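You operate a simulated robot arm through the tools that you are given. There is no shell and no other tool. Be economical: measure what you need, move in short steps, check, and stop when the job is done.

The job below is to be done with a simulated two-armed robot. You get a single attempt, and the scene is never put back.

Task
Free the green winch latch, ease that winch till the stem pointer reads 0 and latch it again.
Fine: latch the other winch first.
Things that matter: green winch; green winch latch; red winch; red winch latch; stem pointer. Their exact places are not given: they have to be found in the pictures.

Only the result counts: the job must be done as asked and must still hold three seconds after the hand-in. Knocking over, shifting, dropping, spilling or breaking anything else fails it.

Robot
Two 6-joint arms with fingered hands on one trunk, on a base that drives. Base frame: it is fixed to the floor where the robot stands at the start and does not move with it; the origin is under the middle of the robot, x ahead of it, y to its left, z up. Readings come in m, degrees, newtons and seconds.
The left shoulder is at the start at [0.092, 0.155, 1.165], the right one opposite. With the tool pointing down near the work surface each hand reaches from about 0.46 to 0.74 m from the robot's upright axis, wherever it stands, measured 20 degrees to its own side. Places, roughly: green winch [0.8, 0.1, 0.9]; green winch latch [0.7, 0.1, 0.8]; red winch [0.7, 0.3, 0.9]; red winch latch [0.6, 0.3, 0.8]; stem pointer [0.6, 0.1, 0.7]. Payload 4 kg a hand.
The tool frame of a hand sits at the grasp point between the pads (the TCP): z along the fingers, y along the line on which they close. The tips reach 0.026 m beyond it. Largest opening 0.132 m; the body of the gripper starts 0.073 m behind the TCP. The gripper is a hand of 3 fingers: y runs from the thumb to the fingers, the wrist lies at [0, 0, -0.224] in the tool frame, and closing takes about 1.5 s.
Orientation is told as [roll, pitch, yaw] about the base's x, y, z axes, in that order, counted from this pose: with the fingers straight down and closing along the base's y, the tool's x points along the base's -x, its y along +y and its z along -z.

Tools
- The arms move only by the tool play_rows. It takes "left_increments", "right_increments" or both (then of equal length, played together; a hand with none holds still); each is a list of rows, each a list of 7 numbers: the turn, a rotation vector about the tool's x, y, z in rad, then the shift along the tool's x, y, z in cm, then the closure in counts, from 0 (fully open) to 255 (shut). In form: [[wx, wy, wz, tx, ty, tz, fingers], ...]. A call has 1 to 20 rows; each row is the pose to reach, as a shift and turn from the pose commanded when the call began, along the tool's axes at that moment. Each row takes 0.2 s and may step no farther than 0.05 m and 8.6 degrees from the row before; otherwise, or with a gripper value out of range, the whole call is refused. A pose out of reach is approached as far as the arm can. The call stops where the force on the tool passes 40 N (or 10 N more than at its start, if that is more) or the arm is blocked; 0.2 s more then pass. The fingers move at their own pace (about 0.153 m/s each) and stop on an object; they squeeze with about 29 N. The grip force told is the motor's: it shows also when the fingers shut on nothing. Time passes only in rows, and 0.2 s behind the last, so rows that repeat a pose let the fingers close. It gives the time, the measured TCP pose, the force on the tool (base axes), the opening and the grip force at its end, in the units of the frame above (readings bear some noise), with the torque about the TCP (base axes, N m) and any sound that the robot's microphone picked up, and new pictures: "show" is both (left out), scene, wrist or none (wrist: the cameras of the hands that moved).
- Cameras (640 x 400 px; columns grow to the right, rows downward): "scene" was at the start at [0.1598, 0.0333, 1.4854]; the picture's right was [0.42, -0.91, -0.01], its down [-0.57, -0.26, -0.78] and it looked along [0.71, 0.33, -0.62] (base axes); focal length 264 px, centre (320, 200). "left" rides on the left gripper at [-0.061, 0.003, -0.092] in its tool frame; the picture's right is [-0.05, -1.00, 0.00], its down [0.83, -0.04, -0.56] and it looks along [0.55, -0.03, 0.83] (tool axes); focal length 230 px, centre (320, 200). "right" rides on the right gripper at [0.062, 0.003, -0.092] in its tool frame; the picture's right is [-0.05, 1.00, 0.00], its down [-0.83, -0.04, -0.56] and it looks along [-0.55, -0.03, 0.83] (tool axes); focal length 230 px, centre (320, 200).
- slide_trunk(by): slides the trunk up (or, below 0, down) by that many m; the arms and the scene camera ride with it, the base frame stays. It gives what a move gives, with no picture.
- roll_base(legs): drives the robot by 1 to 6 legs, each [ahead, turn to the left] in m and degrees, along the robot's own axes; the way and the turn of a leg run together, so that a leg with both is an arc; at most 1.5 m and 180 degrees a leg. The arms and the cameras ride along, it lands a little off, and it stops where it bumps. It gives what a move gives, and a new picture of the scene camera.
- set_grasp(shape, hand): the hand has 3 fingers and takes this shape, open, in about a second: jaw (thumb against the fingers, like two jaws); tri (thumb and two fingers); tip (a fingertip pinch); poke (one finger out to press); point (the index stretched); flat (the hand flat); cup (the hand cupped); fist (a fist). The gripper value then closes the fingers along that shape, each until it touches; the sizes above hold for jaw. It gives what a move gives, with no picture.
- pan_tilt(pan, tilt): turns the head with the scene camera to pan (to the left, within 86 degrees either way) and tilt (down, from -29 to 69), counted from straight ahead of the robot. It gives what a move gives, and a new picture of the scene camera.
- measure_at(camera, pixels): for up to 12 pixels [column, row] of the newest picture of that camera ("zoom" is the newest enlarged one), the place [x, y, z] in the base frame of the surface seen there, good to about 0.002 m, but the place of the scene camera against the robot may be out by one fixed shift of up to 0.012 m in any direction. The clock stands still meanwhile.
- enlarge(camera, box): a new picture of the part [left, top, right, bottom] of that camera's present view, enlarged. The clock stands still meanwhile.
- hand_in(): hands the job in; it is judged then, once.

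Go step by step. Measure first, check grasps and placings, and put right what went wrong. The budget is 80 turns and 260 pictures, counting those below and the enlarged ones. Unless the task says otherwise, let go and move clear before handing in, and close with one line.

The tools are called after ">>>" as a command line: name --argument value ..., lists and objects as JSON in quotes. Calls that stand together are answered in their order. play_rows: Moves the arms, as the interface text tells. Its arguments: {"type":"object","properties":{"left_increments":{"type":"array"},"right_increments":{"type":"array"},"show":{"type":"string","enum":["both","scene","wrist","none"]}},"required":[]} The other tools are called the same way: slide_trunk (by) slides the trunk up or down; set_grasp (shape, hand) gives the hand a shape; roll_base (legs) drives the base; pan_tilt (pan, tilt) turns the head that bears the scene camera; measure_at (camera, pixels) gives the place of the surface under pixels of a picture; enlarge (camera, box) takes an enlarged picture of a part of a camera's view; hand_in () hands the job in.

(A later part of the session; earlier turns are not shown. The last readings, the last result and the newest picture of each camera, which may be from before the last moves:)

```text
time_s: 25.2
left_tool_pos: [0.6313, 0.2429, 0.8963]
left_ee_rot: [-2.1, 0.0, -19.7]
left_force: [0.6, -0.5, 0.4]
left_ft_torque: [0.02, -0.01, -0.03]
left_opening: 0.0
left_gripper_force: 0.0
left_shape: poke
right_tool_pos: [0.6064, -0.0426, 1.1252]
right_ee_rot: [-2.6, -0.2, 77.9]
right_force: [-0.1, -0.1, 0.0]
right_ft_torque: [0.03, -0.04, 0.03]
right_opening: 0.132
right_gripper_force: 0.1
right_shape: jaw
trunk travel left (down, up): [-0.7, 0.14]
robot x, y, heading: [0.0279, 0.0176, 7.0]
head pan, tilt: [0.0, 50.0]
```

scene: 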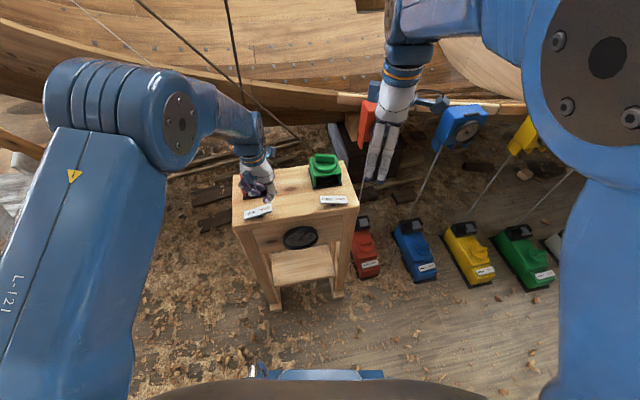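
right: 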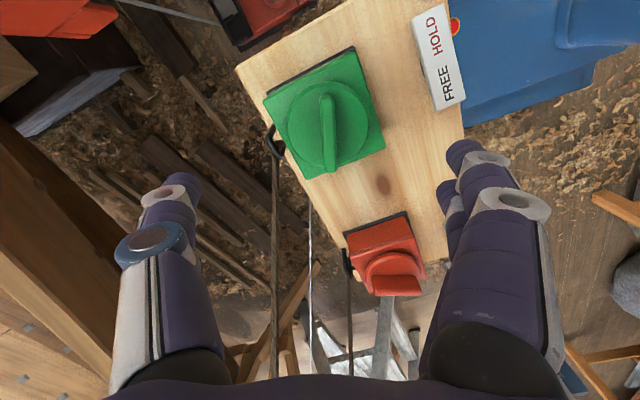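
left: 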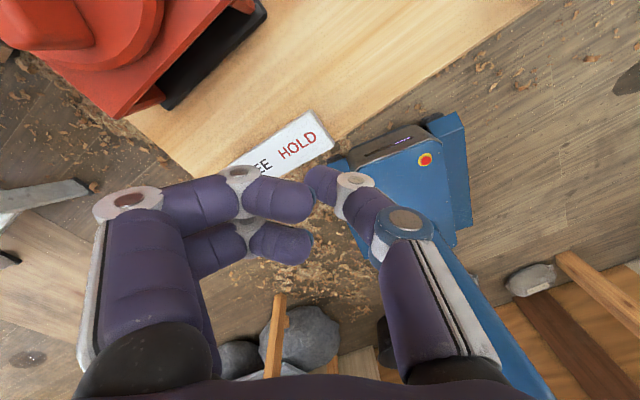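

Reachable now. Measuring the plate ends and the fingertip (316,182) in the left camera for the final press.

>>> measure_at --camera "left" --pixels '[[310, 140], [300, 150], [325, 145], [262, 170], [315, 172], [310, 180], [318, 185], [325, 190], [315, 192]]'

>>> enlarge --camera "left" --box '[220, 100, 380, 200]'

```text
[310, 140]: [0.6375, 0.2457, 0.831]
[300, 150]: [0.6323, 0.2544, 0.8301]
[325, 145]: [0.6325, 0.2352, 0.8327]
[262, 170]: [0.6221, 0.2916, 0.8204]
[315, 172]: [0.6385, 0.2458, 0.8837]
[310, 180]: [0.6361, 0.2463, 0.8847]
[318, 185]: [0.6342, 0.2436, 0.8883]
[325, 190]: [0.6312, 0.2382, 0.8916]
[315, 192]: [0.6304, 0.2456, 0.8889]
```

```text
4.00 times, centred on (300, 150) of left
```

zoom: 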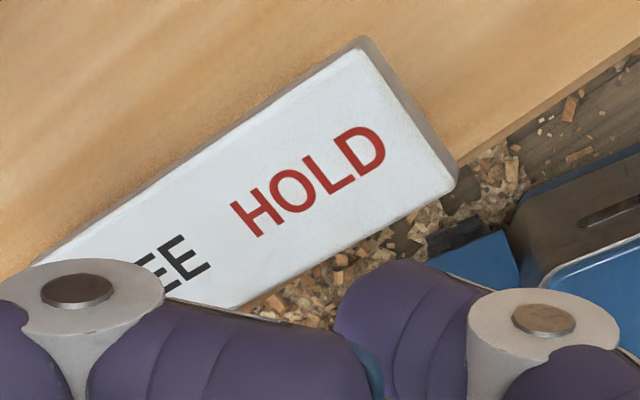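

Fingertip bottom is near (0.635,0.245,0.88), plate HOLD end at z 0.831. Pressing down.

>>> play_rows --left_increments '[[0, 0, 0, -0.5, 0, 1.5, 0], [0, 0, 0, -0.5, 0, 3, 0], [0, 0, 0, -0.5, 0.1, 4, 0], [0, 0, 0, -0.5, 0.1, 4.7, 0], [0, 0, 0, -0.5, 0.1, 5.3, 0], [0, 0, 0, -0.5, 0.1, 5.8, 0], [0, 0, 0, -0.5, 0.1, 6.2, 0], [0, 0, 0, -0.5, 0.1, 6.6, 0], [0, 0, 0, -0.5, 0.1, 6.9, 0]]'

```text
time_s: 26.8
left_tool_pos: [0.6231, 0.239, 0.8487]
left_ee_rot: [-1.5, -1.3, -19.8]
left_force: [-0.3, -0.1, -0.7]
left_ft_torque: [-0.03, -0.03, -0.01]
left_opening: 0.0
left_gripper_force: 0.0
left_shape: poke
right_tool_pos: [0.5872, -0.0457, 1.1356]
right_ee_rot: [-3.5, -0.3, 77.8]
right_force: [-1.0, 0.2, 0.0]
right_ft_torque: [-0.05, -0.02, -0.01]
right_opening: 0.1319
right_gripper_force: 0.0
right_shape: jaw
trunk travel left (down, up): [-0.7, 0.14]
robot x, y, heading: [0.0292, 0.0108, 7.0]
head pan, tilt: [0.0, 50.0]
stopped in row 8 (left hand): the force on the tool passed its limit at 42 N (the readings are from after the stop); the commanded pose is now the measured one
```

scene: 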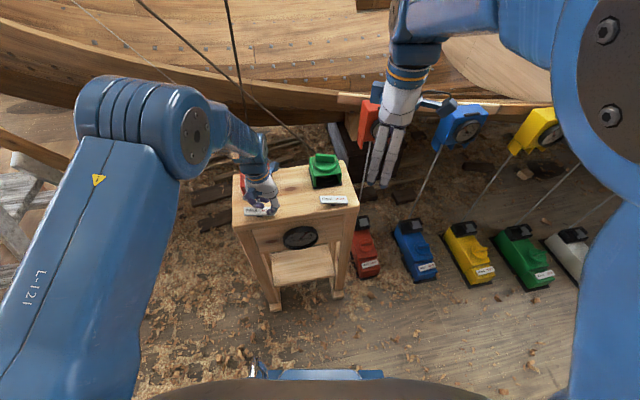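
left: 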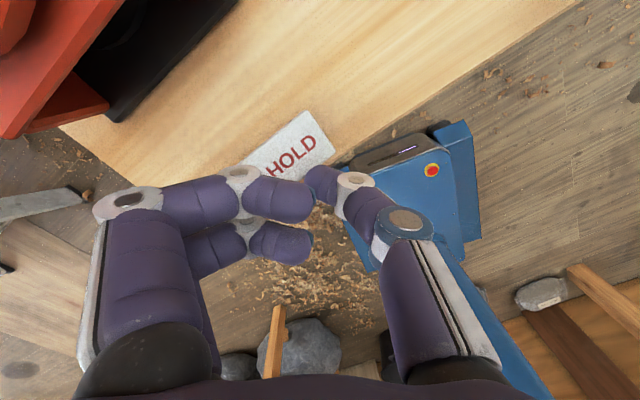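

Force hit 42 N with the tip near z 0.83. I'll measure whether the plate rocked, with HOLD at (297,155).

>>> measure_at --camera "left" --pixels '[[308, 130], [300, 140], [320, 150], [285, 165], [265, 158], [255, 162]]'

>>> measure_at --camera "scene" --pixels '[[248, 212], [258, 210], [267, 206], [325, 200], [334, 200], [343, 200]]'

>>> enlarge --camera "scene" --box '[220, 140, 370, 260]'

```text
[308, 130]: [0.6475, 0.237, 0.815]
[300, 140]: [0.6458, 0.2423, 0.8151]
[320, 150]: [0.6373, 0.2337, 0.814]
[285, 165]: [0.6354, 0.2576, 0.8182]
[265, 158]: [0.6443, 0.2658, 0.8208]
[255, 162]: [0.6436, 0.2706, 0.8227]
```

```text
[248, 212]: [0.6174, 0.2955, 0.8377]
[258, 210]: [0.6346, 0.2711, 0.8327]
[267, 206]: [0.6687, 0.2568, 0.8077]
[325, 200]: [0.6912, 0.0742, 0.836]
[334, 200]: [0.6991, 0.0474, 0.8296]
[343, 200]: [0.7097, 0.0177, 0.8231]
```

```text
3.33 times, centred on (295, 200) of scene
```

zoom: 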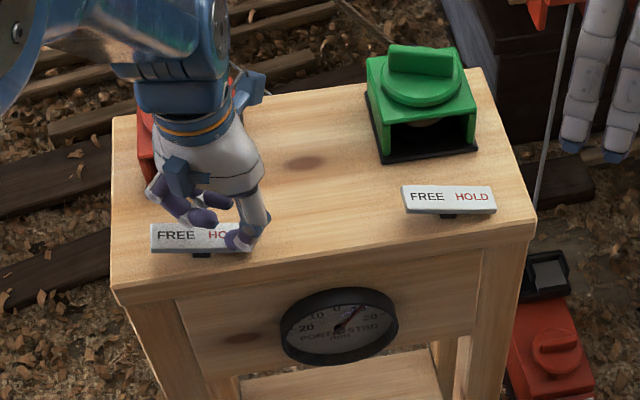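

Red HOLD end is now low at z 0.815 (FREE 0.838), so red is latched; the pointer still reads about +11. I'll lift the left hand well clear.

>>> play_rows --left_increments '[[0, 0, 0, 0, 0, -3, 0], [0, 0, 0, 0, 0, -6, 0], [0, 0, 0, 0, 1, -9, 0], [0, 0, 0, 0, 3, -13, 0], [0, 0, -0.1, 0, 5, -17, 0], [0, 0, -0.2, 0, 7, -20, 0], [0, 0, -0.3, 0, 9, -22, 0], [0, 0, -0.3, 0, 9, -22, 0]]' --show "scene"

```text
time_s: 28.5
left_tool_pos: [0.6328, 0.3283, 1.0795]
left_ee_rot: [-1.7, -1.8, -2.7]
left_force: [-1.1, 0.4, -0.1]
left_ft_torque: [0.0, -0.03, 0.01]
left_opening: 0.0
left_gripper_force: 0.0
left_shape: poke
right_tool_pos: [0.5665, -0.0483, 1.1462]
right_ee_rot: [-4.8, -1.0, 77.7]
right_force: [0.2, -1.0, -0.1]
right_ft_torque: [0.01, 0.0, 0.0]
right_opening: 0.1318
right_gripper_force: 0.1
right_shape: jaw
trunk travel left (down, up): [-0.7, 0.14]
robot x, y, heading: [0.0276, 0.014, 7.0]
head pan, tilt: [0.0, 50.0]
stopped in row 8 (left hand): the arm was blocked; the commanded pose is now the measured one
```

scene: 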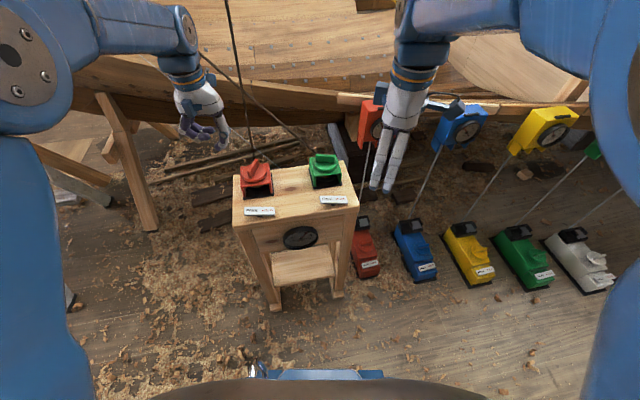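

Red latch now shows HOLD pressed. Driving to the right-front of the stand so the knob suits the right hand and the green latch the left (legs: turn −37, ahead 0.24, turn +60, back 0.08).

>>> roll_base --legs '[[0, -37], [0.24, 0], [0, 60], [-0.08, 0]]'

>>> measure_at --camera "scene" --pixels '[[320, 300]]'

```text
time_s: 31.2
left_tool_pos: [0.6863, -0.1087, 1.1002]
left_ee_rot: [-1.2, -3.6, -41.2]
left_force: [-0.1, -0.1, 0.1]
left_ft_torque: [0.04, -0.01, -0.01]
left_opening: 0.0002
left_gripper_force: 0.0
left_shape: poke
right_tool_pos: [0.3977, -0.3629, 1.1203]
right_ee_rot: [-0.1, -0.8, 38.8]
right_force: [-0.1, 0.4, 0.3]
right_ft_torque: [0.04, 0.04, -0.02]
right_opening: 0.1321
right_gripper_force: 0.0
right_shape: jaw
trunk travel left (down, up): [-0.7, 0.14]
robot x, y, heading: [0.0507, 0.0075, -33.2]
head pan, tilt: [0.0, 50.0]
stopped in leg 2: the robot was blocked; the commanded pose is now the measured one
```

scene: 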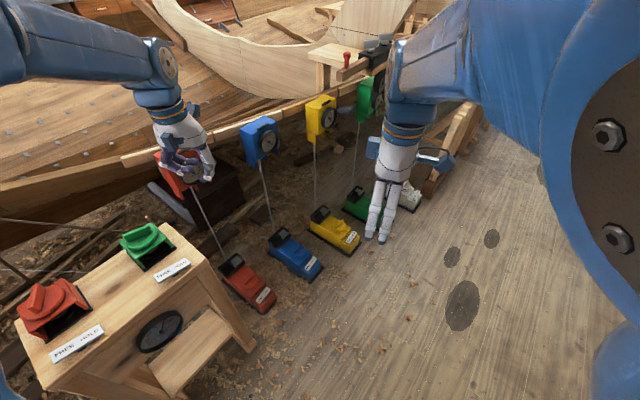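

```text
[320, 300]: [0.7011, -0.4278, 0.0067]
```

The drive was blocked early at (0.05, 0.008). I'll look to the right and down for the obstacle.

>>> pan_tilt --pan -60 --tilt 60

>>> pan_tilt --pan 0 --tilt 69

>>> pan_tilt --pan 60 --tilt 60

```text
time_s: 32.5
left_tool_pos: [0.689, -0.1079, 1.0998]
left_ee_rot: [-1.4, -3.5, -41.1]
left_force: [0.6, -0.8, 0.6]
left_ft_torque: [0.01, -0.03, 0.01]
left_opening: 0.0
left_gripper_force: 0.1
left_shape: poke
right_tool_pos: [0.4004, -0.3633, 1.1468]
right_ee_rot: [-3.8, -1.8, 39.0]
right_force: [0.2, 0.2, -1.3]
right_ft_torque: [-0.01, 0.03, 0.02]
right_opening: 0.1322
right_gripper_force: 0.0
right_shape: jaw
trunk travel left (down, up): [-0.7, 0.14]
robot x, y, heading: [0.0537, 0.0078, -32.9]
head pan, tilt: [-60.0, 60.0]
```

scene: 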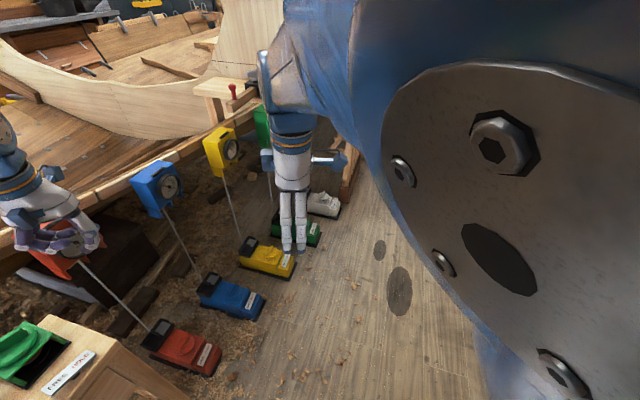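

```text
time_s: 33.9
left_tool_pos: [0.6886, -0.1079, 1.0987]
left_ee_rot: [-1.4, -3.6, -41.0]
left_force: [0.1, -0.2, 0.4]
left_ft_torque: [-0.01, -0.03, 0.0]
left_opening: 0.0001
left_gripper_force: 0.0
left_shape: poke
right_tool_pos: [0.4011, -0.3625, 1.1427]
right_ee_rot: [-3.6, -1.3, 39.0]
right_force: [-0.8, 0.7, 0.2]
right_ft_torque: [0.0, 0.01, 0.01]
right_opening: 0.132
right_gripper_force: 0.1
right_shape: jaw
trunk travel left (down, up): [-0.7, 0.14]
robot x, y, heading: [0.057, 0.0065, -32.9]
head pan, tilt: [0.0, 68.8]
```

scene: 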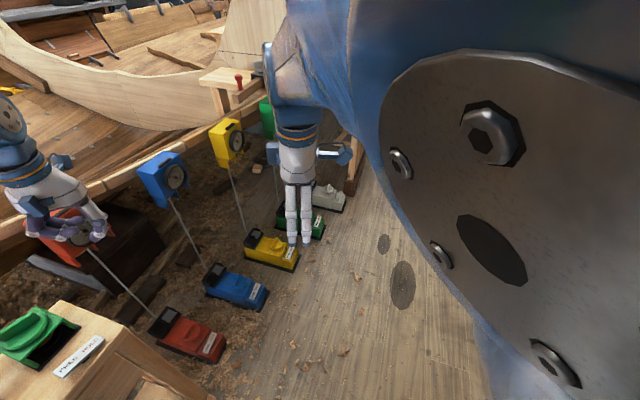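

```text
time_s: 35.1
left_tool_pos: [0.6879, -0.1066, 1.0983]
left_ee_rot: [-1.2, -3.6, -40.9]
left_force: [0.5, 0.3, 0.2]
left_ft_torque: [-0.01, -0.02, -0.02]
left_opening: 0.0001
left_gripper_force: 0.0
left_shape: poke
right_tool_pos: [0.4012, -0.3618, 1.1428]
right_ee_rot: [-3.5, -1.3, 39.0]
right_force: [0.0, 0.4, 0.2]
right_ft_torque: [0.02, -0.04, -0.04]
right_opening: 0.1319
right_gripper_force: 0.0
right_shape: jaw
trunk travel left (down, up): [-0.7, 0.14]
robot x, y, heading: [0.0516, 0.0067, -33.0]
head pan, tilt: [60.0, 60.0]
```

scene: 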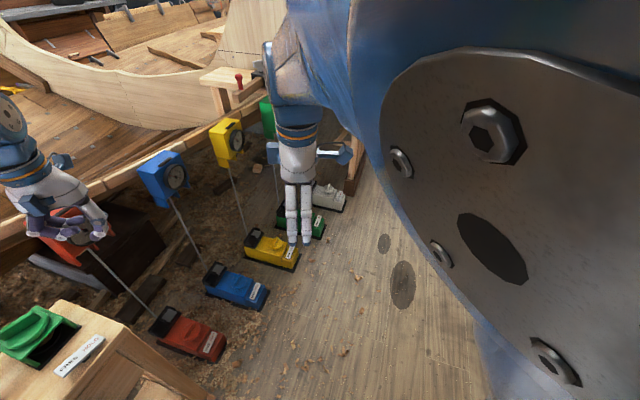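

The head is jammed against the right elbow: that is what has been blocking things. I'll stretch the right arm out to its own side to free the head.

>>> play_rows --right_increments '[[0, 0, 0.1, 1.2, -1.7, 0, 0], [0, 0, 0.2, 2.4, -3.4, 0, 0], [0, 0, 0.3, 3.6, -5.1, 0, 0], [0, 0, 0.4, 4.8, -6.8, 0, 0], [0, 0, 0.5, 6, -8.5, 0, 0], [0, 0, 0.6, 7.2, -10.2, 0, 0], [0, 0, 0.7, 8.4, -11.9, 0, 0], [0, 0, 0.8, 9.3, -13.5, 0, 0], [0, 0, 0.9, 9.3, -13.5, 0, 0], [0, 0, 0.9, 9.3, -13.5, 0, 0]]' --show "none"

>>> pan_tilt --pan 40 --tilt 50

```text
time_s: 37.4
left_tool_pos: [0.6888, -0.1075, 1.0982]
left_ee_rot: [-1.3, -3.6, -41.0]
left_force: [0.7, 0.1, 0.5]
left_ft_torque: [-0.01, -0.01, 0.01]
left_opening: 0.0
left_gripper_force: 0.1
left_shape: poke
right_tool_pos: [0.4146, -0.5254, 1.162]
right_ee_rot: [-2.2, -4.7, -12.4]
right_force: [0.3, 0.1, -0.3]
right_ft_torque: [-0.01, 0.02, -0.03]
right_opening: 0.1321
right_gripper_force: 0.0
right_shape: jaw
trunk travel left (down, up): [-0.7, 0.14]
robot x, y, heading: [0.0564, 0.0066, -33.1]
head pan, tilt: [60.0, 60.0]
```

```text
time_s: 38.2
left_tool_pos: [0.6883, -0.107, 1.0984]
left_ee_rot: [-1.4, -3.5, -41.1]
left_force: [-0.1, -0.5, 0.3]
left_ft_torque: [0.03, 0.03, -0.01]
left_opening: 0.0001
left_gripper_force: 0.0
left_shape: poke
right_tool_pos: [0.4135, -0.5243, 1.1626]
right_ee_rot: [-2.2, -4.8, -12.2]
right_force: [-0.1, 0.4, 0.9]
right_ft_torque: [0.0, 0.01, 0.0]
right_opening: 0.1319
right_gripper_force: 0.0
right_shape: jaw
trunk travel left (down, up): [-0.7, 0.14]
robot x, y, heading: [0.0548, 0.0071, -33.2]
head pan, tilt: [40.0, 50.0]
```

scene: 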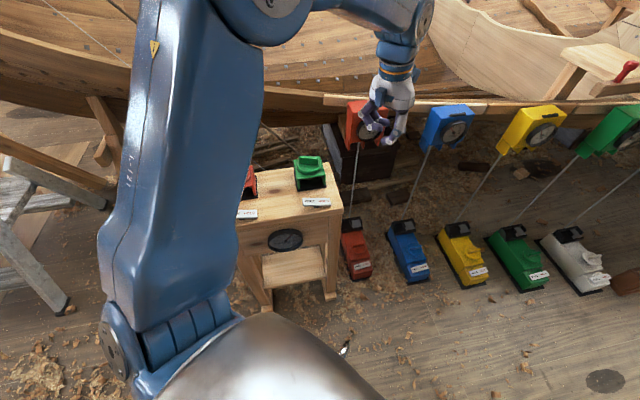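

Head is free now. Checking where the red and blue dial boxes behind the left hand stand before driving.

>>> measure_at --camera "scene" --pixels '[[355, 110], [447, 125], [530, 130], [352, 150], [352, 235], [340, 100], [405, 240], [390, 92]]'

```text
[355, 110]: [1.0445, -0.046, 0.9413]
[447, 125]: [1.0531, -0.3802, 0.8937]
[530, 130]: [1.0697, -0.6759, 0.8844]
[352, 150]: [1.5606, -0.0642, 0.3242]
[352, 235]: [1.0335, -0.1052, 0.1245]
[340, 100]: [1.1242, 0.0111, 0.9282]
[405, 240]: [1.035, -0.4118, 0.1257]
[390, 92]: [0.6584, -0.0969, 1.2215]
```

Boxes top out near z 0.95 and the hands are above 1.07, so the path is clear. Driving in legs that keep the left hand away from the ropes.

>>> roll_base --legs '[[0.25, 0], [0, 25], [-0.12, 0], [0, 33]]'

```text
time_s: 43.9
left_tool_pos: [0.5773, 0.3646, 1.0992]
left_ee_rot: [-1.3, -3.6, 16.9]
left_force: [0.1, 0.1, -1.1]
left_ft_torque: [-0.03, 0.0, -0.03]
left_opening: 0.0
left_gripper_force: 0.0
left_shape: poke
right_tool_pos: [0.7854, -0.0884, 1.1629]
right_ee_rot: [-2.2, -4.7, 45.7]
right_force: [0.2, 0.1, 1.3]
right_ft_torque: [0.01, 0.02, 0.01]
right_opening: 0.1318
right_gripper_force: 0.1
right_shape: jaw
trunk travel left (down, up): [-0.7, 0.14]
robot x, y, heading: [0.148, -0.1162, 24.9]
head pan, tilt: [40.0, 50.0]
```

scene: 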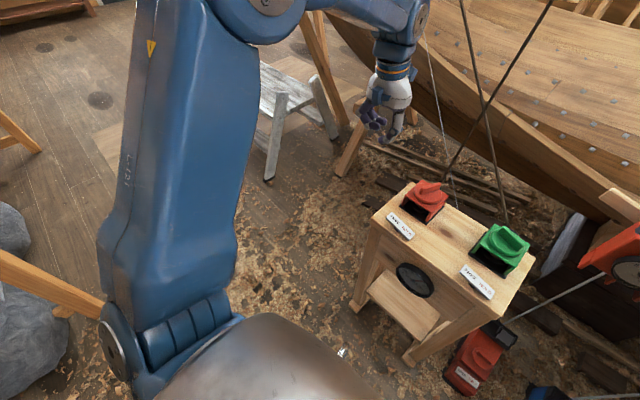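

Arrived at (0.148,−0.116), heading 25. Turn the head toward the stand, and move the right hand above the green knob.

>>> pan_tilt --pan 8 --tilt 48

>>> play_rows --right_increments '[[-0.005, 0.01, -0.09, -1.66, 1.4, 1, 0], [-0.01, 0.02, -0.18, -3.3, 2.8, 3, 0], [-0.015, 0.03, -0.27, -5, 4.1, 5, 0], [-0.02, 0.04, -0.36, -6.6, 5.5, 7.5, 0], [-0.025, 0.05, -0.45, -8.3, 6.9, 10, 0], [-0.03, 0.06, -0.54, -10, 8.2, 12.5, 0], [-0.034, 0.07, -0.63, -11.6, 9.6, 15, 0], [-0.038, 0.082, -0.71, -13.3, 11, 17, 0], [-0.038, 0.082, -0.71, -13.3, 11, 17, 0]]'

```text
time_s: 44.9
left_tool_pos: [0.5582, 0.3563, 1.1097]
left_ee_rot: [-1.3, -4.7, 16.8]
left_force: [-0.5, 0.9, 0.0]
left_ft_torque: [0.03, -0.01, -0.03]
left_opening: 0.0001
left_gripper_force: 0.1
left_shape: poke
right_tool_pos: [0.7637, -0.0967, 1.1738]
right_ee_rot: [-2.5, -5.8, 45.6]
right_force: [0.4, -0.5, 0.0]
right_ft_torque: [0.0, 0.01, -0.01]
right_opening: 0.1319
right_gripper_force: 0.1
right_shape: jaw
trunk travel left (down, up): [-0.7, 0.14]
robot x, y, heading: [0.1421, -0.1154, 24.9]
head pan, tilt: [8.0, 48.0]
```

scene: 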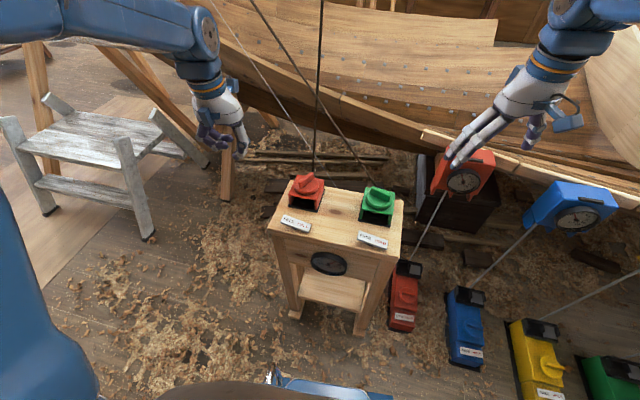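

```text
time_s: 46.5
left_tool_pos: [0.5385, 0.3475, 1.1208]
left_ee_rot: [-1.2, -5.7, 16.9]
left_force: [-0.1, -0.4, 0.2]
left_ft_torque: [-0.01, -0.03, 0.0]
left_opening: 0.0
left_gripper_force: 0.0
left_shape: poke
right_tool_pos: [0.7784, 0.0519, 1.0456]
right_ee_rot: [-3.4, -0.4, 81.6]
right_force: [-1.0, -0.3, 0.3]
right_ft_torque: [0.0, -0.07, 0.04]
right_opening: 0.1319
right_gripper_force: 0.1
right_shape: jaw
trunk travel left (down, up): [-0.7, 0.14]
robot x, y, heading: [0.1412, -0.1153, 24.8]
head pan, tilt: [8.0, 48.0]
stopped in row 8 (right hand): the arm was blocked; the commanded pose is now the measured one
```

scene: 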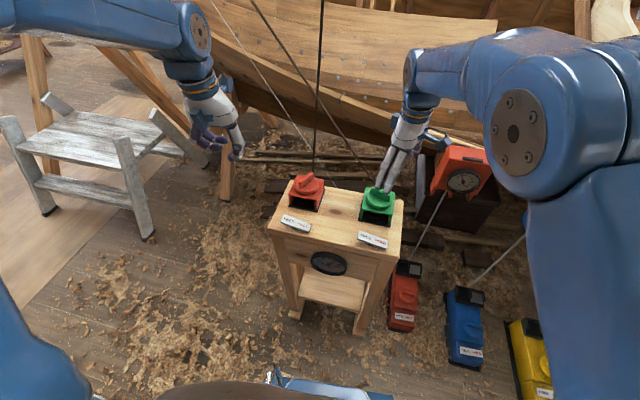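
right: 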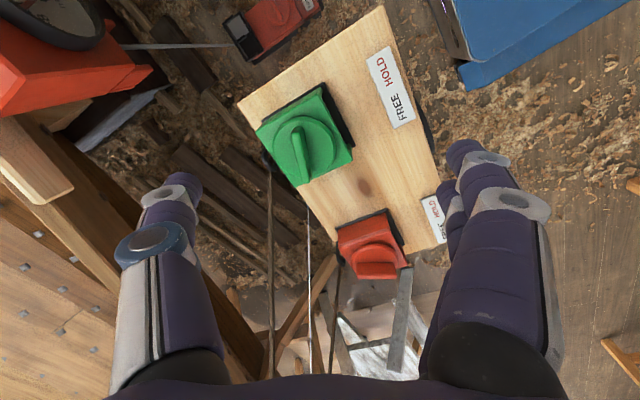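

Right hand is near (0.778,0.052,1.046) and it was likely a lag stop; I continue slower to sit right above the ridge.

>>> play_rows --right_increments '[[-0.01, 0, -0.015, -0.6, -0.4, 0.8, 0], [-0.02, 0, -0.03, -1.2, -0.8, 1.6, 0], [-0.03, 0, -0.045, -1.9, -1.2, 2.4, 0], [-0.04, 0, -0.06, -2.6, -1.7, 3.2, 0], [-0.05, 0, -0.075, -3.3, -2.2, 4, 0], [-0.06, 0, -0.085, -4.1, -2.7, 4.6, 0], [-0.06, 0, -0.085, -4.1, -2.7, 4.6, 0], [-0.06, 0, -0.085, -4.1, -2.7, 4.6, 0]]'

```text
time_s: 46.9
left_tool_pos: [0.5239, 0.3398, 1.1299]
left_ee_rot: [-1.2, -6.9, 16.6]
left_force: [-0.2, 0.8, 0.0]
left_ft_torque: [0.03, -0.02, 0.03]
left_opening: 0.0002
left_gripper_force: 0.0
left_shape: poke
right_tool_pos: [0.7673, 0.0479, 1.0528]
right_ee_rot: [-4.1, -0.9, 81.7]
right_force: [0.3, 0.6, -0.4]
right_ft_torque: [0.02, -0.04, 0.02]
right_opening: 0.1317
right_gripper_force: 0.0
right_shape: jaw
trunk travel left (down, up): [-0.7, 0.14]
robot x, y, heading: [0.1452, -0.1178, 24.6]
head pan, tilt: [8.0, 48.0]
stopped in row 1 (right hand): the arm was blocked; the commanded pose is now the measured one
```

scene: 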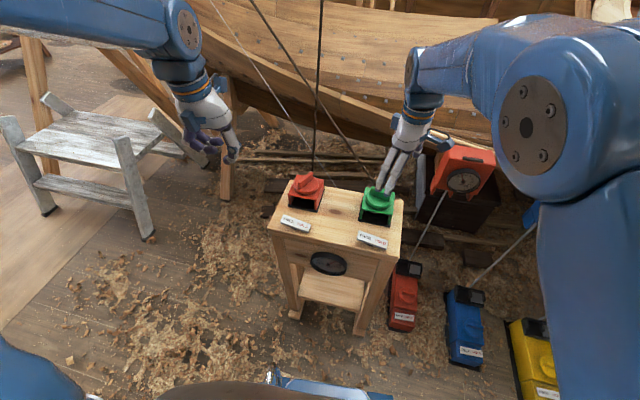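
right: 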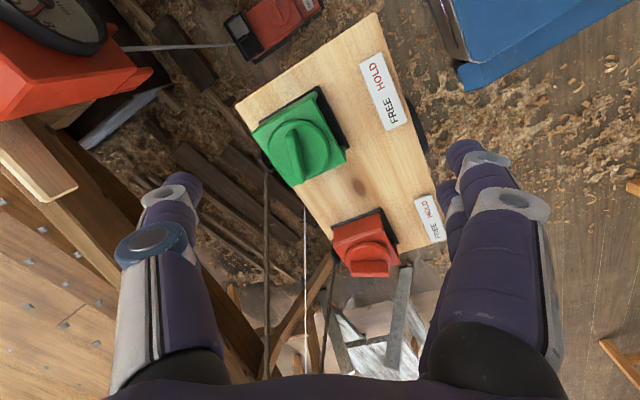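

Blocked again although the elbow is bent. I'll measure where the right elbow (527,125), forearm and left arm actually are relative to the head.

>>> measure_at --camera "scene" --pixels '[[527, 125], [500, 60], [560, 40], [420, 70], [600, 250], [545, 230], [180, 30], [80, 30], [20, 370], [410, 110], [630, 100]]'

```text
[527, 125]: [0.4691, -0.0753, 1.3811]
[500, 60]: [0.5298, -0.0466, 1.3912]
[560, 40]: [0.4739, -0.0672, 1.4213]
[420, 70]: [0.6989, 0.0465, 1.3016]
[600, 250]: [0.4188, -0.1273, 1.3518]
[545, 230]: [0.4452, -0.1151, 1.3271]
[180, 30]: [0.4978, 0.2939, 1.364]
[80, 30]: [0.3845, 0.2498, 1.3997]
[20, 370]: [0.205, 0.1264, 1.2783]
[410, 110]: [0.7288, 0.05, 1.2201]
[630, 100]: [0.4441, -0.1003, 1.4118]
```

The real constraint is arm geometry: the knob lies directly behind the latch for this heading. I'll stand more to the right of the stand (heading ~50), which puts knob on the right side and latch more to the left.

>>> roll_base --legs '[[0, -78], [0.278, 0], [0, 103]]'

```text
time_s: 49.4
left_tool_pos: [0.6962, -0.0439, 1.1367]
left_ee_rot: [-1.0, -7.5, -27.8]
left_force: [0.3, -0.4, -0.5]
left_ft_torque: [0.02, 0.01, 0.02]
left_opening: 0.0001
left_gripper_force: 0.1
left_shape: poke
right_tool_pos: [0.6708, -0.4256, 1.0748]
right_ee_rot: [-5.9, -1.9, 37.1]
right_force: [-0.3, 0.1, -0.1]
right_ft_torque: [0.02, -0.03, 0.0]
right_opening: 0.1318
right_gripper_force: 0.1
right_shape: jaw
trunk travel left (down, up): [-0.7, 0.14]
robot x, y, heading: [0.1458, -0.1103, -19.5]
head pan, tilt: [8.0, 48.0]
stopped in leg 1: the robot was blocked; the commanded pose is now the measured one
```

scene: 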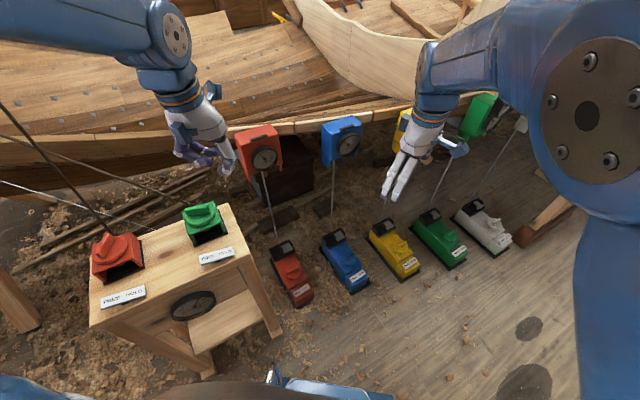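

The base turn was blocked again, most likely with the right elbow against the head. I'll stretch the right arm out to its own side again, then drive.

>>> play_rows --right_increments '[[0, 0, 0.08, 1.3, -0.9, -0.3, 0], [0, 0, 0.16, 2.6, -1.7, -0.6, 0], [0, 0, 0.24, 3.9, -2.6, -0.9, 0], [0, 0, 0.32, 5.2, -3.4, -1.2, 0], [0, 0, 0.4, 6.5, -4.3, -1.5, 0], [0, 0, 0.48, 7.8, -5.1, -1.5, 0], [0, 0, 0.56, 9.1, -6, -1.5, 0], [0, 0, 0.64, 10.4, -6.8, -1.5, 0], [0, 0, 0.7, 11.7, -7.7, -1.5, 0], [0, 0, 0.7, 11.7, -7.7, -1.5, 0]]' --show "none"

>>> roll_base --legs '[[0, -33], [0.28, 0]]'

```text
time_s: 51.6
left_tool_pos: [0.6967, -0.0436, 1.1378]
left_ee_rot: [-1.0, -7.4, -27.8]
left_force: [0.2, 0.3, 0.6]
left_ft_torque: [-0.03, 0.0, -0.06]
left_opening: 0.0002
left_gripper_force: 0.0
left_shape: poke
right_tool_pos: [0.6238, -0.5547, 1.0948]
right_ee_rot: [-3.1, -5.2, -2.7]
right_force: [-0.6, 0.1, -0.3]
right_ft_torque: [0.02, 0.04, -0.02]
right_opening: 0.1322
right_gripper_force: 0.0
right_shape: jaw
trunk travel left (down, up): [-0.7, 0.14]
robot x, y, heading: [0.1492, -0.1108, -19.3]
head pan, tilt: [8.0, 48.0]
```

```text
time_s: 55.3
left_tool_pos: [0.816, -0.575, 1.1381]
left_ee_rot: [-0.9, -7.8, -60.8]
left_force: [0.3, 0.4, 1.4]
left_ft_torque: [-0.01, 0.02, -0.03]
left_opening: 0.0002
left_gripper_force: 0.0
left_shape: poke
right_tool_pos: [0.4756, -0.9632, 1.0947]
right_ee_rot: [-3.2, -5.3, -35.7]
right_force: [0.3, -0.4, 0.1]
right_ft_torque: [-0.01, -0.03, -0.02]
right_opening: 0.1319
right_gripper_force: 0.1
right_shape: jaw
trunk travel left (down, up): [-0.7, 0.14]
robot x, y, heading: [0.3138, -0.3331, -52.5]
head pan, tilt: [8.0, 48.0]
```

scene: 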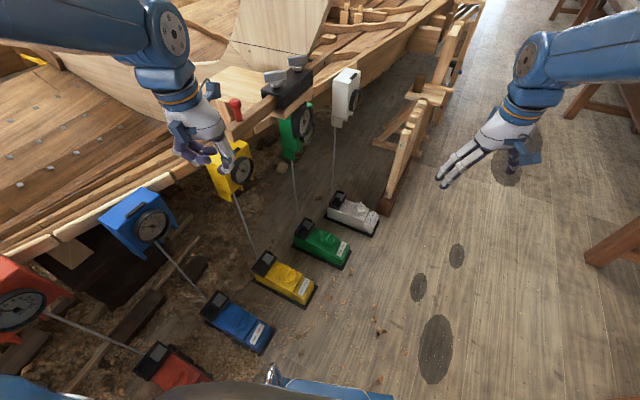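

Now at (0.314,−0.333). Turning left 103° to face the stand at heading ~50.

>>> roll_base --legs '[[0, 52], [0, 51]]'

>>> pan_tilt --pan 10 --tilt 50

```text
time_s: 58.6
left_tool_pos: [0.7611, -0.0832, 1.1004]
left_ee_rot: [-2.0, 0.3, -8.0]
left_force: [-0.8, -0.4, -0.3]
left_ft_torque: [0.01, -0.05, 0.0]
left_opening: 0.0
left_gripper_force: 0.1
left_shape: poke
right_tool_pos: [0.8524, -0.5877, 1.1205]
right_ee_rot: [-3.7, -7.4, 17.1]
right_force: [-1.3, 0.4, -0.4]
right_ft_torque: [0.02, 0.0, 0.02]
right_opening: 0.1318
right_gripper_force: 0.1
right_shape: jaw
trunk travel left (down, up): [-0.7, 0.14]
robot x, y, heading: [0.3159, -0.3419, 0.5]
head pan, tilt: [8.0, 48.0]
stopped in leg 2: the force on the tool passed its limit at 53 N (the readings are from after the stop); the commanded pose is now the measured one
```

scene: 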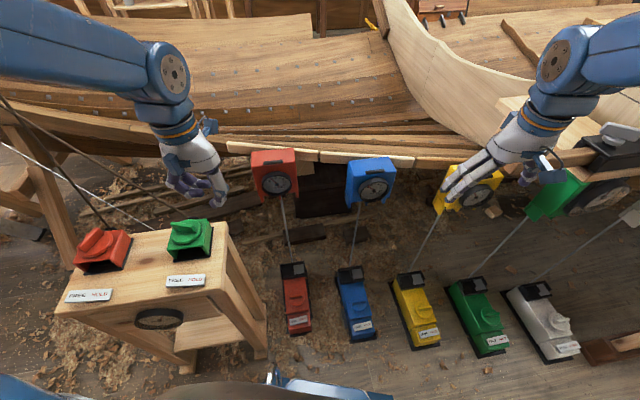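

```text
time_s: 59.2
left_tool_pos: [0.7628, -0.081, 1.1008]
left_ee_rot: [-2.2, 0.1, -8.0]
left_force: [0.2, 0.6, -0.1]
left_ft_torque: [0.02, 0.0, 0.0]
left_opening: 0.0
left_gripper_force: 0.0
left_shape: poke
right_tool_pos: [0.8525, -0.5839, 1.1212]
right_ee_rot: [-3.9, -7.3, 17.1]
right_force: [0.0, -0.2, -0.8]
right_ft_torque: [-0.01, -0.02, -0.01]
right_opening: 0.1318
right_gripper_force: 0.1
right_shape: jaw
trunk travel left (down, up): [-0.7, 0.14]
robot x, y, heading: [0.3177, -0.3434, 0.4]
head pan, tilt: [10.0, 50.0]
```

scene: 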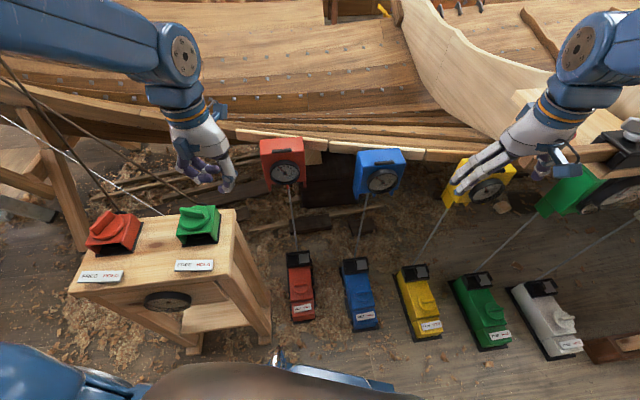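

A force spike stopped the turn, but nothing in view was near the hands or moved; probably the jerk between legs. I continue with smaller turns.

>>> roll_base --legs '[[0, 25]]'

```text
time_s: 61.0
left_tool_pos: [0.6227, 0.0899, 1.112]
left_ee_rot: [-2.0, -1.2, 16.9]
left_force: [0.3, 0.2, -0.4]
left_ft_torque: [-0.01, -0.01, 0.0]
left_opening: 0.0
left_gripper_force: 0.1
left_shape: poke
right_tool_pos: [0.9087, -0.3339, 1.1207]
right_ee_rot: [-3.7, -7.2, 42.1]
right_force: [0.6, 0.4, -0.2]
right_ft_torque: [-0.02, -0.01, 0.0]
right_opening: 0.1317
right_gripper_force: 0.0
right_shape: jaw
trunk travel left (down, up): [-0.7, 0.14]
robot x, y, heading: [0.3151, -0.3436, 25.8]
head pan, tilt: [10.0, 50.0]
```

scene: 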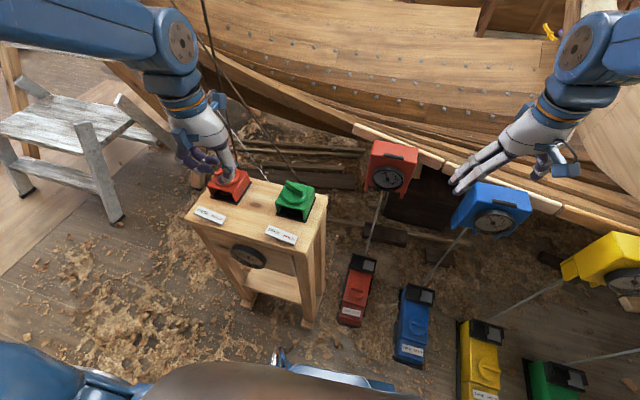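

>>> roll_base --legs '[[0, 24]]'

>>> pan_tilt --pan 15 --tilt 50

```text
time_s: 62.7
left_tool_pos: [0.4136, 0.1651, 1.1032]
left_ee_rot: [-2.2, 1.0, 41.0]
left_force: [-0.2, -0.3, -1.3]
left_ft_torque: [-0.02, 0.02, 0.01]
left_opening: 0.0002
left_gripper_force: 0.0
left_shape: poke
right_tool_pos: [0.8406, -0.1087, 1.1287]
right_ee_rot: [-4.0, -8.2, 66.2]
right_force: [-0.7, 0.5, -0.4]
right_ft_torque: [-0.03, 0.01, 0.01]
right_opening: 0.132
right_gripper_force: 0.0
right_shape: jaw
trunk travel left (down, up): [-0.7, 0.14]
robot x, y, heading: [0.3222, -0.345, 49.8]
head pan, tilt: [10.0, 50.0]
```

scene: 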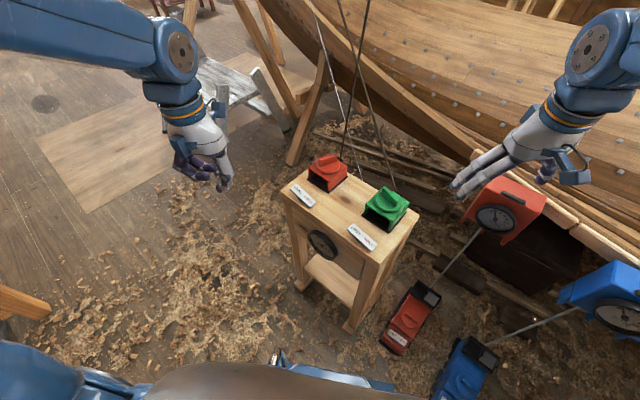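

```text
time_s: 63.4
left_tool_pos: [0.3963, 0.1465, 1.0848]
left_ee_rot: [-2.7, 4.3, 40.8]
left_force: [-0.2, -0.2, 0.0]
left_ft_torque: [0.01, -0.01, 0.02]
left_opening: 0.0001
left_gripper_force: 0.2
left_shape: poke
right_tool_pos: [0.8273, -0.1249, 1.1258]
right_ee_rot: [-4.0, -7.6, 66.2]
right_force: [0.8, -0.1, -0.2]
right_ft_torque: [-0.01, 0.01, 0.03]
right_opening: 0.1318
right_gripper_force: 0.0
right_shape: jaw
trunk travel left (down, up): [-0.7, 0.14]
robot x, y, heading: [0.3178, -0.3448, 49.8]
head pan, tilt: [15.0, 50.0]
```

scene: 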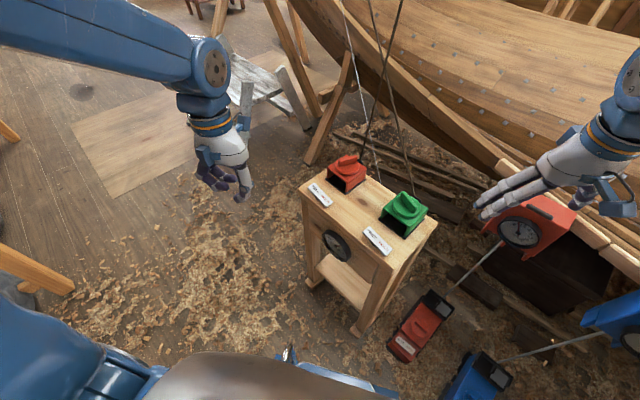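

Position good: knob is at forward 0.65, right 0.10. Moving the right hand above the knob slowly.

>>> play_rows --right_increments '[[-0.005, 0.01, -0.03, -1, 0.6, 0.8, 0], [-0.01, 0.025, -0.06, -2.5, 1.6, 2, 0], [-0.02, 0.04, -0.1, -4.2, 2.6, 3.5, 0], [-0.03, 0.055, -0.14, -6, 3.7, 5, 0], [-0.035, 0.07, -0.18, -7.7, 4.8, 6.5, 0], [-0.04, 0.085, -0.22, -9.4, 5.9, 8, 0], [-0.05, 0.1, -0.26, -11.1, 7, 9.6, 0], [-0.055, 0.11, -0.3, -12.8, 8.1, 11, 0], [-0.06, 0.12, -0.33, -14.5, 9.2, 12.5, 0], [-0.07, 0.133, -0.354, -16, 10.1, 14, 0], [-0.07, 0.133, -0.354, -17.2, 10.85, 15, 0], [-0.07, 0.133, -0.354, -17.2, 10.85, 15, 0]]'

```text
time_s: 65.9
left_tool_pos: [0.3786, 0.125, 1.0679]
left_ee_rot: [-3.5, 7.7, 40.6]
left_force: [0.0, 0.2, 0.2]
left_ft_torque: [0.04, -0.02, 0.03]
left_opening: 0.0002
left_gripper_force: 0.1
left_shape: poke
right_tool_pos: [0.8072, 0.0808, 1.0259]
right_ee_rot: [-2.9, -1.2, 85.7]
right_force: [0.3, 0.5, -0.5]
right_ft_torque: [-0.01, -0.02, 0.03]
right_opening: 0.1322
right_gripper_force: 0.0
right_shape: jaw
trunk travel left (down, up): [-0.7, 0.14]
robot x, y, heading: [0.32, -0.3425, 49.7]
head pan, tilt: [15.0, 50.0]
stopped in row 12 (right hand): the arm was blocked; the commanded pose is now the measured one
```

scene: 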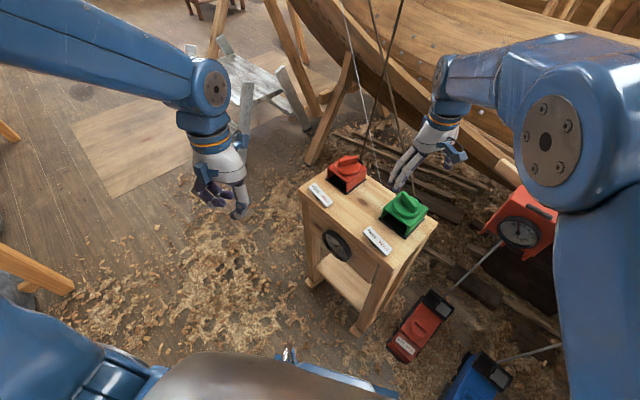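
right: 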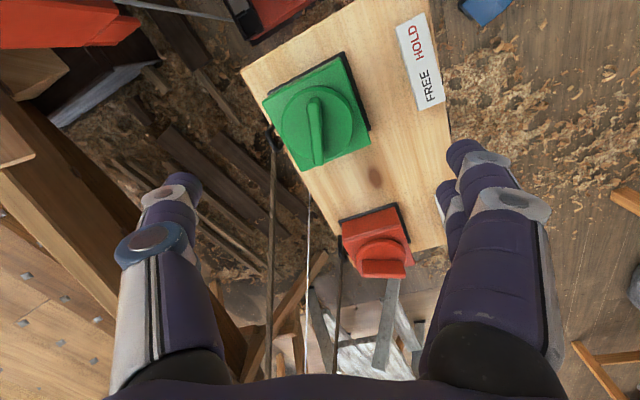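

Again a stop at shoulder–wrist distance ≈0.56 m, which is evidently this arm's true limit. I'll drive 0.05 m closer; the hand is high enough (tips ~1.0) to be safe.

>>> roll_base --legs '[[0.05, 0]]'

```text
time_s: 66.8
left_tool_pos: [0.406, 0.1569, 1.075]
left_ee_rot: [-3.1, 6.6, 40.7]
left_force: [-0.6, -0.6, 0.1]
left_ft_torque: [0.05, -0.03, -0.01]
left_opening: 0.0
left_gripper_force: 0.0
left_shape: poke
right_tool_pos: [0.8341, 0.1122, 1.0288]
right_ee_rot: [-3.1, -1.5, 85.9]
right_force: [0.1, -0.3, 0.1]
right_ft_torque: [0.0, 0.01, -0.03]
right_opening: 0.1318
right_gripper_force: 0.1
right_shape: jaw
trunk travel left (down, up): [-0.7, 0.14]
robot x, y, heading: [0.352, -0.3054, 49.7]
head pan, tilt: [15.0, 50.0]
```

scene: 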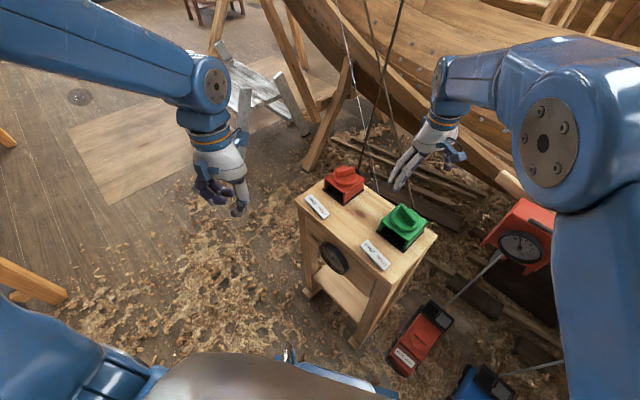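

>>> play_rows --right_increments '[[-0.01, 0.005, 0, 0.5, 0.5, 0.8, 60], [-0.02, 0.01, 0, 1, 0.9, 1.8, 110], [-0.03, 0.015, 0, 1.5, 1.3, 3, 110], [-0.04, 0.02, 0, 2, 1.8, 4.5, 110], [-0.054, 0.026, -0.01, 2.5, 2.2, 6, 110], [-0.054, 0.026, -0.01, 2.5, 2.2, 6.9, 110], [-0.054, 0.026, -0.01, 2.5, 2.2, 6.9, 110]]'

```text
time_s: 68.4
left_tool_pos: [0.3999, 0.1459, 1.0538]
left_ee_rot: [-3.7, 10.6, 40.5]
left_force: [-0.1, 0.0, -0.2]
left_ft_torque: [-0.01, 0.02, 0.02]
left_opening: 0.0001
left_gripper_force: 0.1
left_shape: poke
right_tool_pos: [0.812, 0.0855, 0.9611]
right_ee_rot: [-0.4, -0.2, 86.3]
right_force: [0.1, -0.4, -0.4]
right_ft_torque: [-0.01, 0.0, -0.02]
right_opening: 0.0757
right_gripper_force: 0.1
right_shape: jaw
trunk travel left (down, up): [-0.7, 0.14]
robot x, y, heading: [0.3503, -0.3084, 50.0]
head pan, tilt: [15.0, 50.0]
```

scene: 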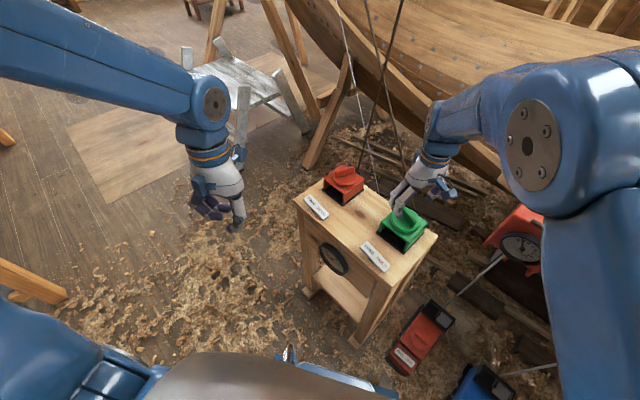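
right: 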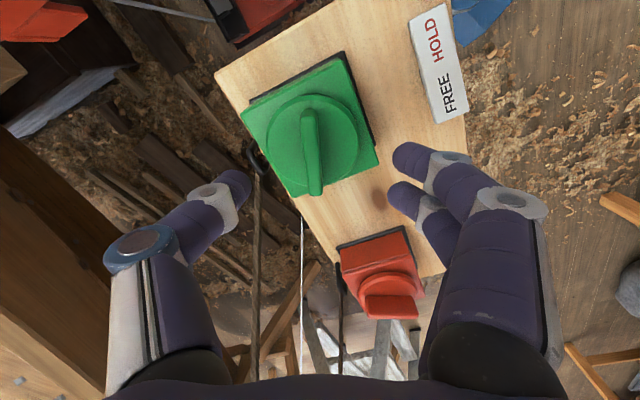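

Right hand is well placed at (0.812,0.086,0.961). Measuring the ridge (310,112)–(316,190) and disc from the wrist camera before descending.

>>> measure_at --camera "right" --pixels '[[309, 115], [316, 188], [312, 150], [268, 140], [355, 140], [288, 110], [335, 110], [280, 185], [345, 180]]'

```text
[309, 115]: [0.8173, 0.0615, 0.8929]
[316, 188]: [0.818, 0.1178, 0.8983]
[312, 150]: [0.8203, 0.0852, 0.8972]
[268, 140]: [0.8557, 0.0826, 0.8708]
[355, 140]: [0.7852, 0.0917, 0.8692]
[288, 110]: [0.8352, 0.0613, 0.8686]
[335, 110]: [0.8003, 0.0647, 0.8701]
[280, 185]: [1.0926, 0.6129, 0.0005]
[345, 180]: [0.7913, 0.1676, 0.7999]
```

Ridge centre is (0.8185,0.0895), along y. Descending to z≈0.90 and closing.

>>> play_rows --right_increments '[[0, 0, -0.02, -0.2, -0.4, 1, 110], [0, 0, -0.04, -0.35, -0.73, 2.2, 110], [0, 0, -0.04, -0.35, -0.73, 3.4, 110], [0, 0, -0.04, -0.35, -0.73, 4.6, 110], [0, 0, -0.04, -0.35, -0.73, 5.5, 110], [0, 0, -0.04, -0.35, -0.73, 6.1, 110], [0, 0, -0.04, -0.35, -0.73, 6.1, 110]]'

```text
time_s: 70.0
left_tool_pos: [0.3995, 0.1459, 1.0531]
left_ee_rot: [-3.7, 10.7, 40.5]
left_force: [0.3, 0.4, 1.0]
left_ft_torque: [0.01, -0.03, -0.02]
left_opening: 0.0001
left_gripper_force: 0.0
left_shape: poke
right_tool_pos: [0.8203, 0.0894, 0.8993]
right_ee_rot: [-0.4, -0.2, 88.5]
right_force: [0.1, 0.3, 0.2]
right_ft_torque: [0.02, -0.01, -0.03]
right_opening: 0.0756
right_gripper_force: 0.0
right_shape: jaw
trunk travel left (down, up): [-0.7, 0.14]
robot x, y, heading: [0.3515, -0.3061, 49.6]
head pan, tilt: [15.0, 50.0]
```

scene: 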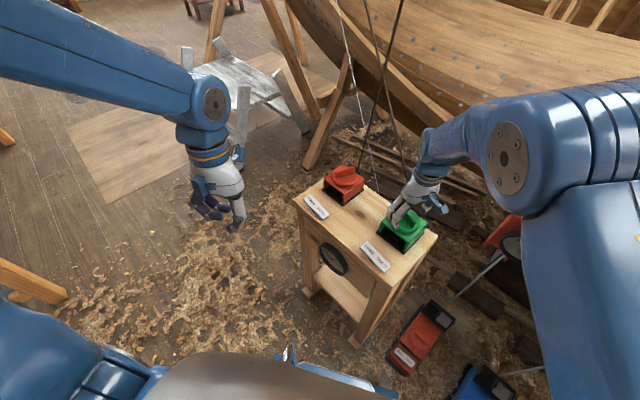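
right: 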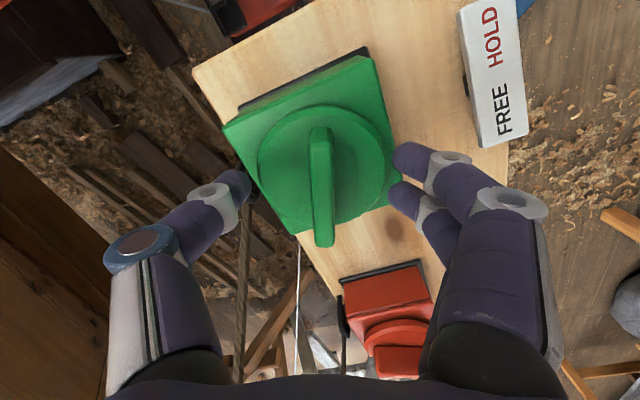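

Fingers straddle the ridge evenly. Closing the grip.

>>> play_rows --right_increments '[[0, 0, 0, 0, 0, 0, 160], [0, 0, 0, 0, 0, 0, 210], [0, 0, 0, 0, 0, 0, 255], [0, 0, 0, 0, 0, 0, 255], [0, 0, 0, 0, 0, 0, 255], [0, 0, 0, 0, 0, 0, 255], [0, 0, 0, 0, 0, 0, 255]]'

>>> enlarge --camera "scene" --box '[312, 236, 356, 280]'

```text
time_s: 71.6
left_tool_pos: [0.3993, 0.1464, 1.0533]
left_ee_rot: [-3.7, 10.5, 40.5]
left_force: [-0.4, 0.2, -0.2]
left_ft_torque: [0.05, 0.02, 0.01]
left_opening: 0.0
left_gripper_force: 0.0
left_shape: poke
right_tool_pos: [0.8206, 0.0896, 0.9]
right_ee_rot: [-0.2, -0.2, 88.5]
right_force: [-1.5, -0.8, -4.0]
right_ft_torque: [0.01, 0.08, -0.01]
right_opening: 0.007
right_gripper_force: 29.1
right_shape: jaw
trunk travel left (down, up): [-0.7, 0.14]
robot x, y, heading: [0.3519, -0.3097, 49.7]
head pan, tilt: [15.0, 50.0]
```

scene: 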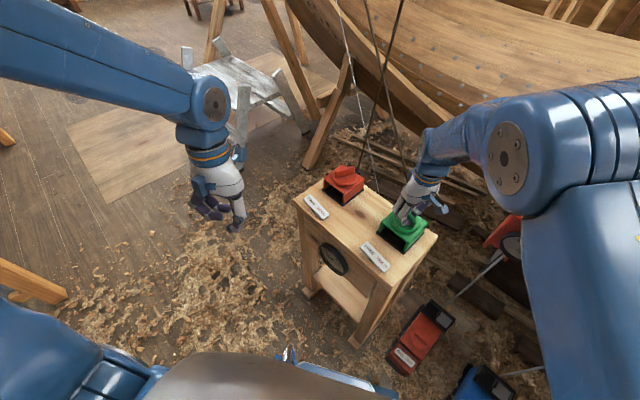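
right: 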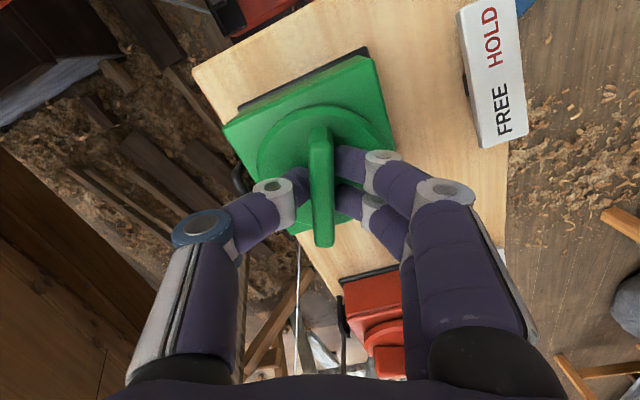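

```text
9.09 times, centred on (334, 258) of scene
```

zoom: 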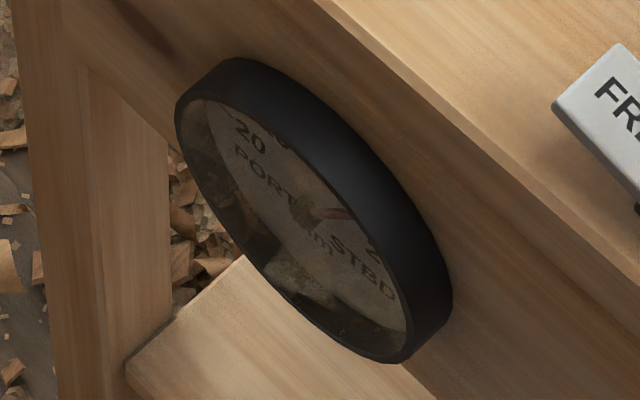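

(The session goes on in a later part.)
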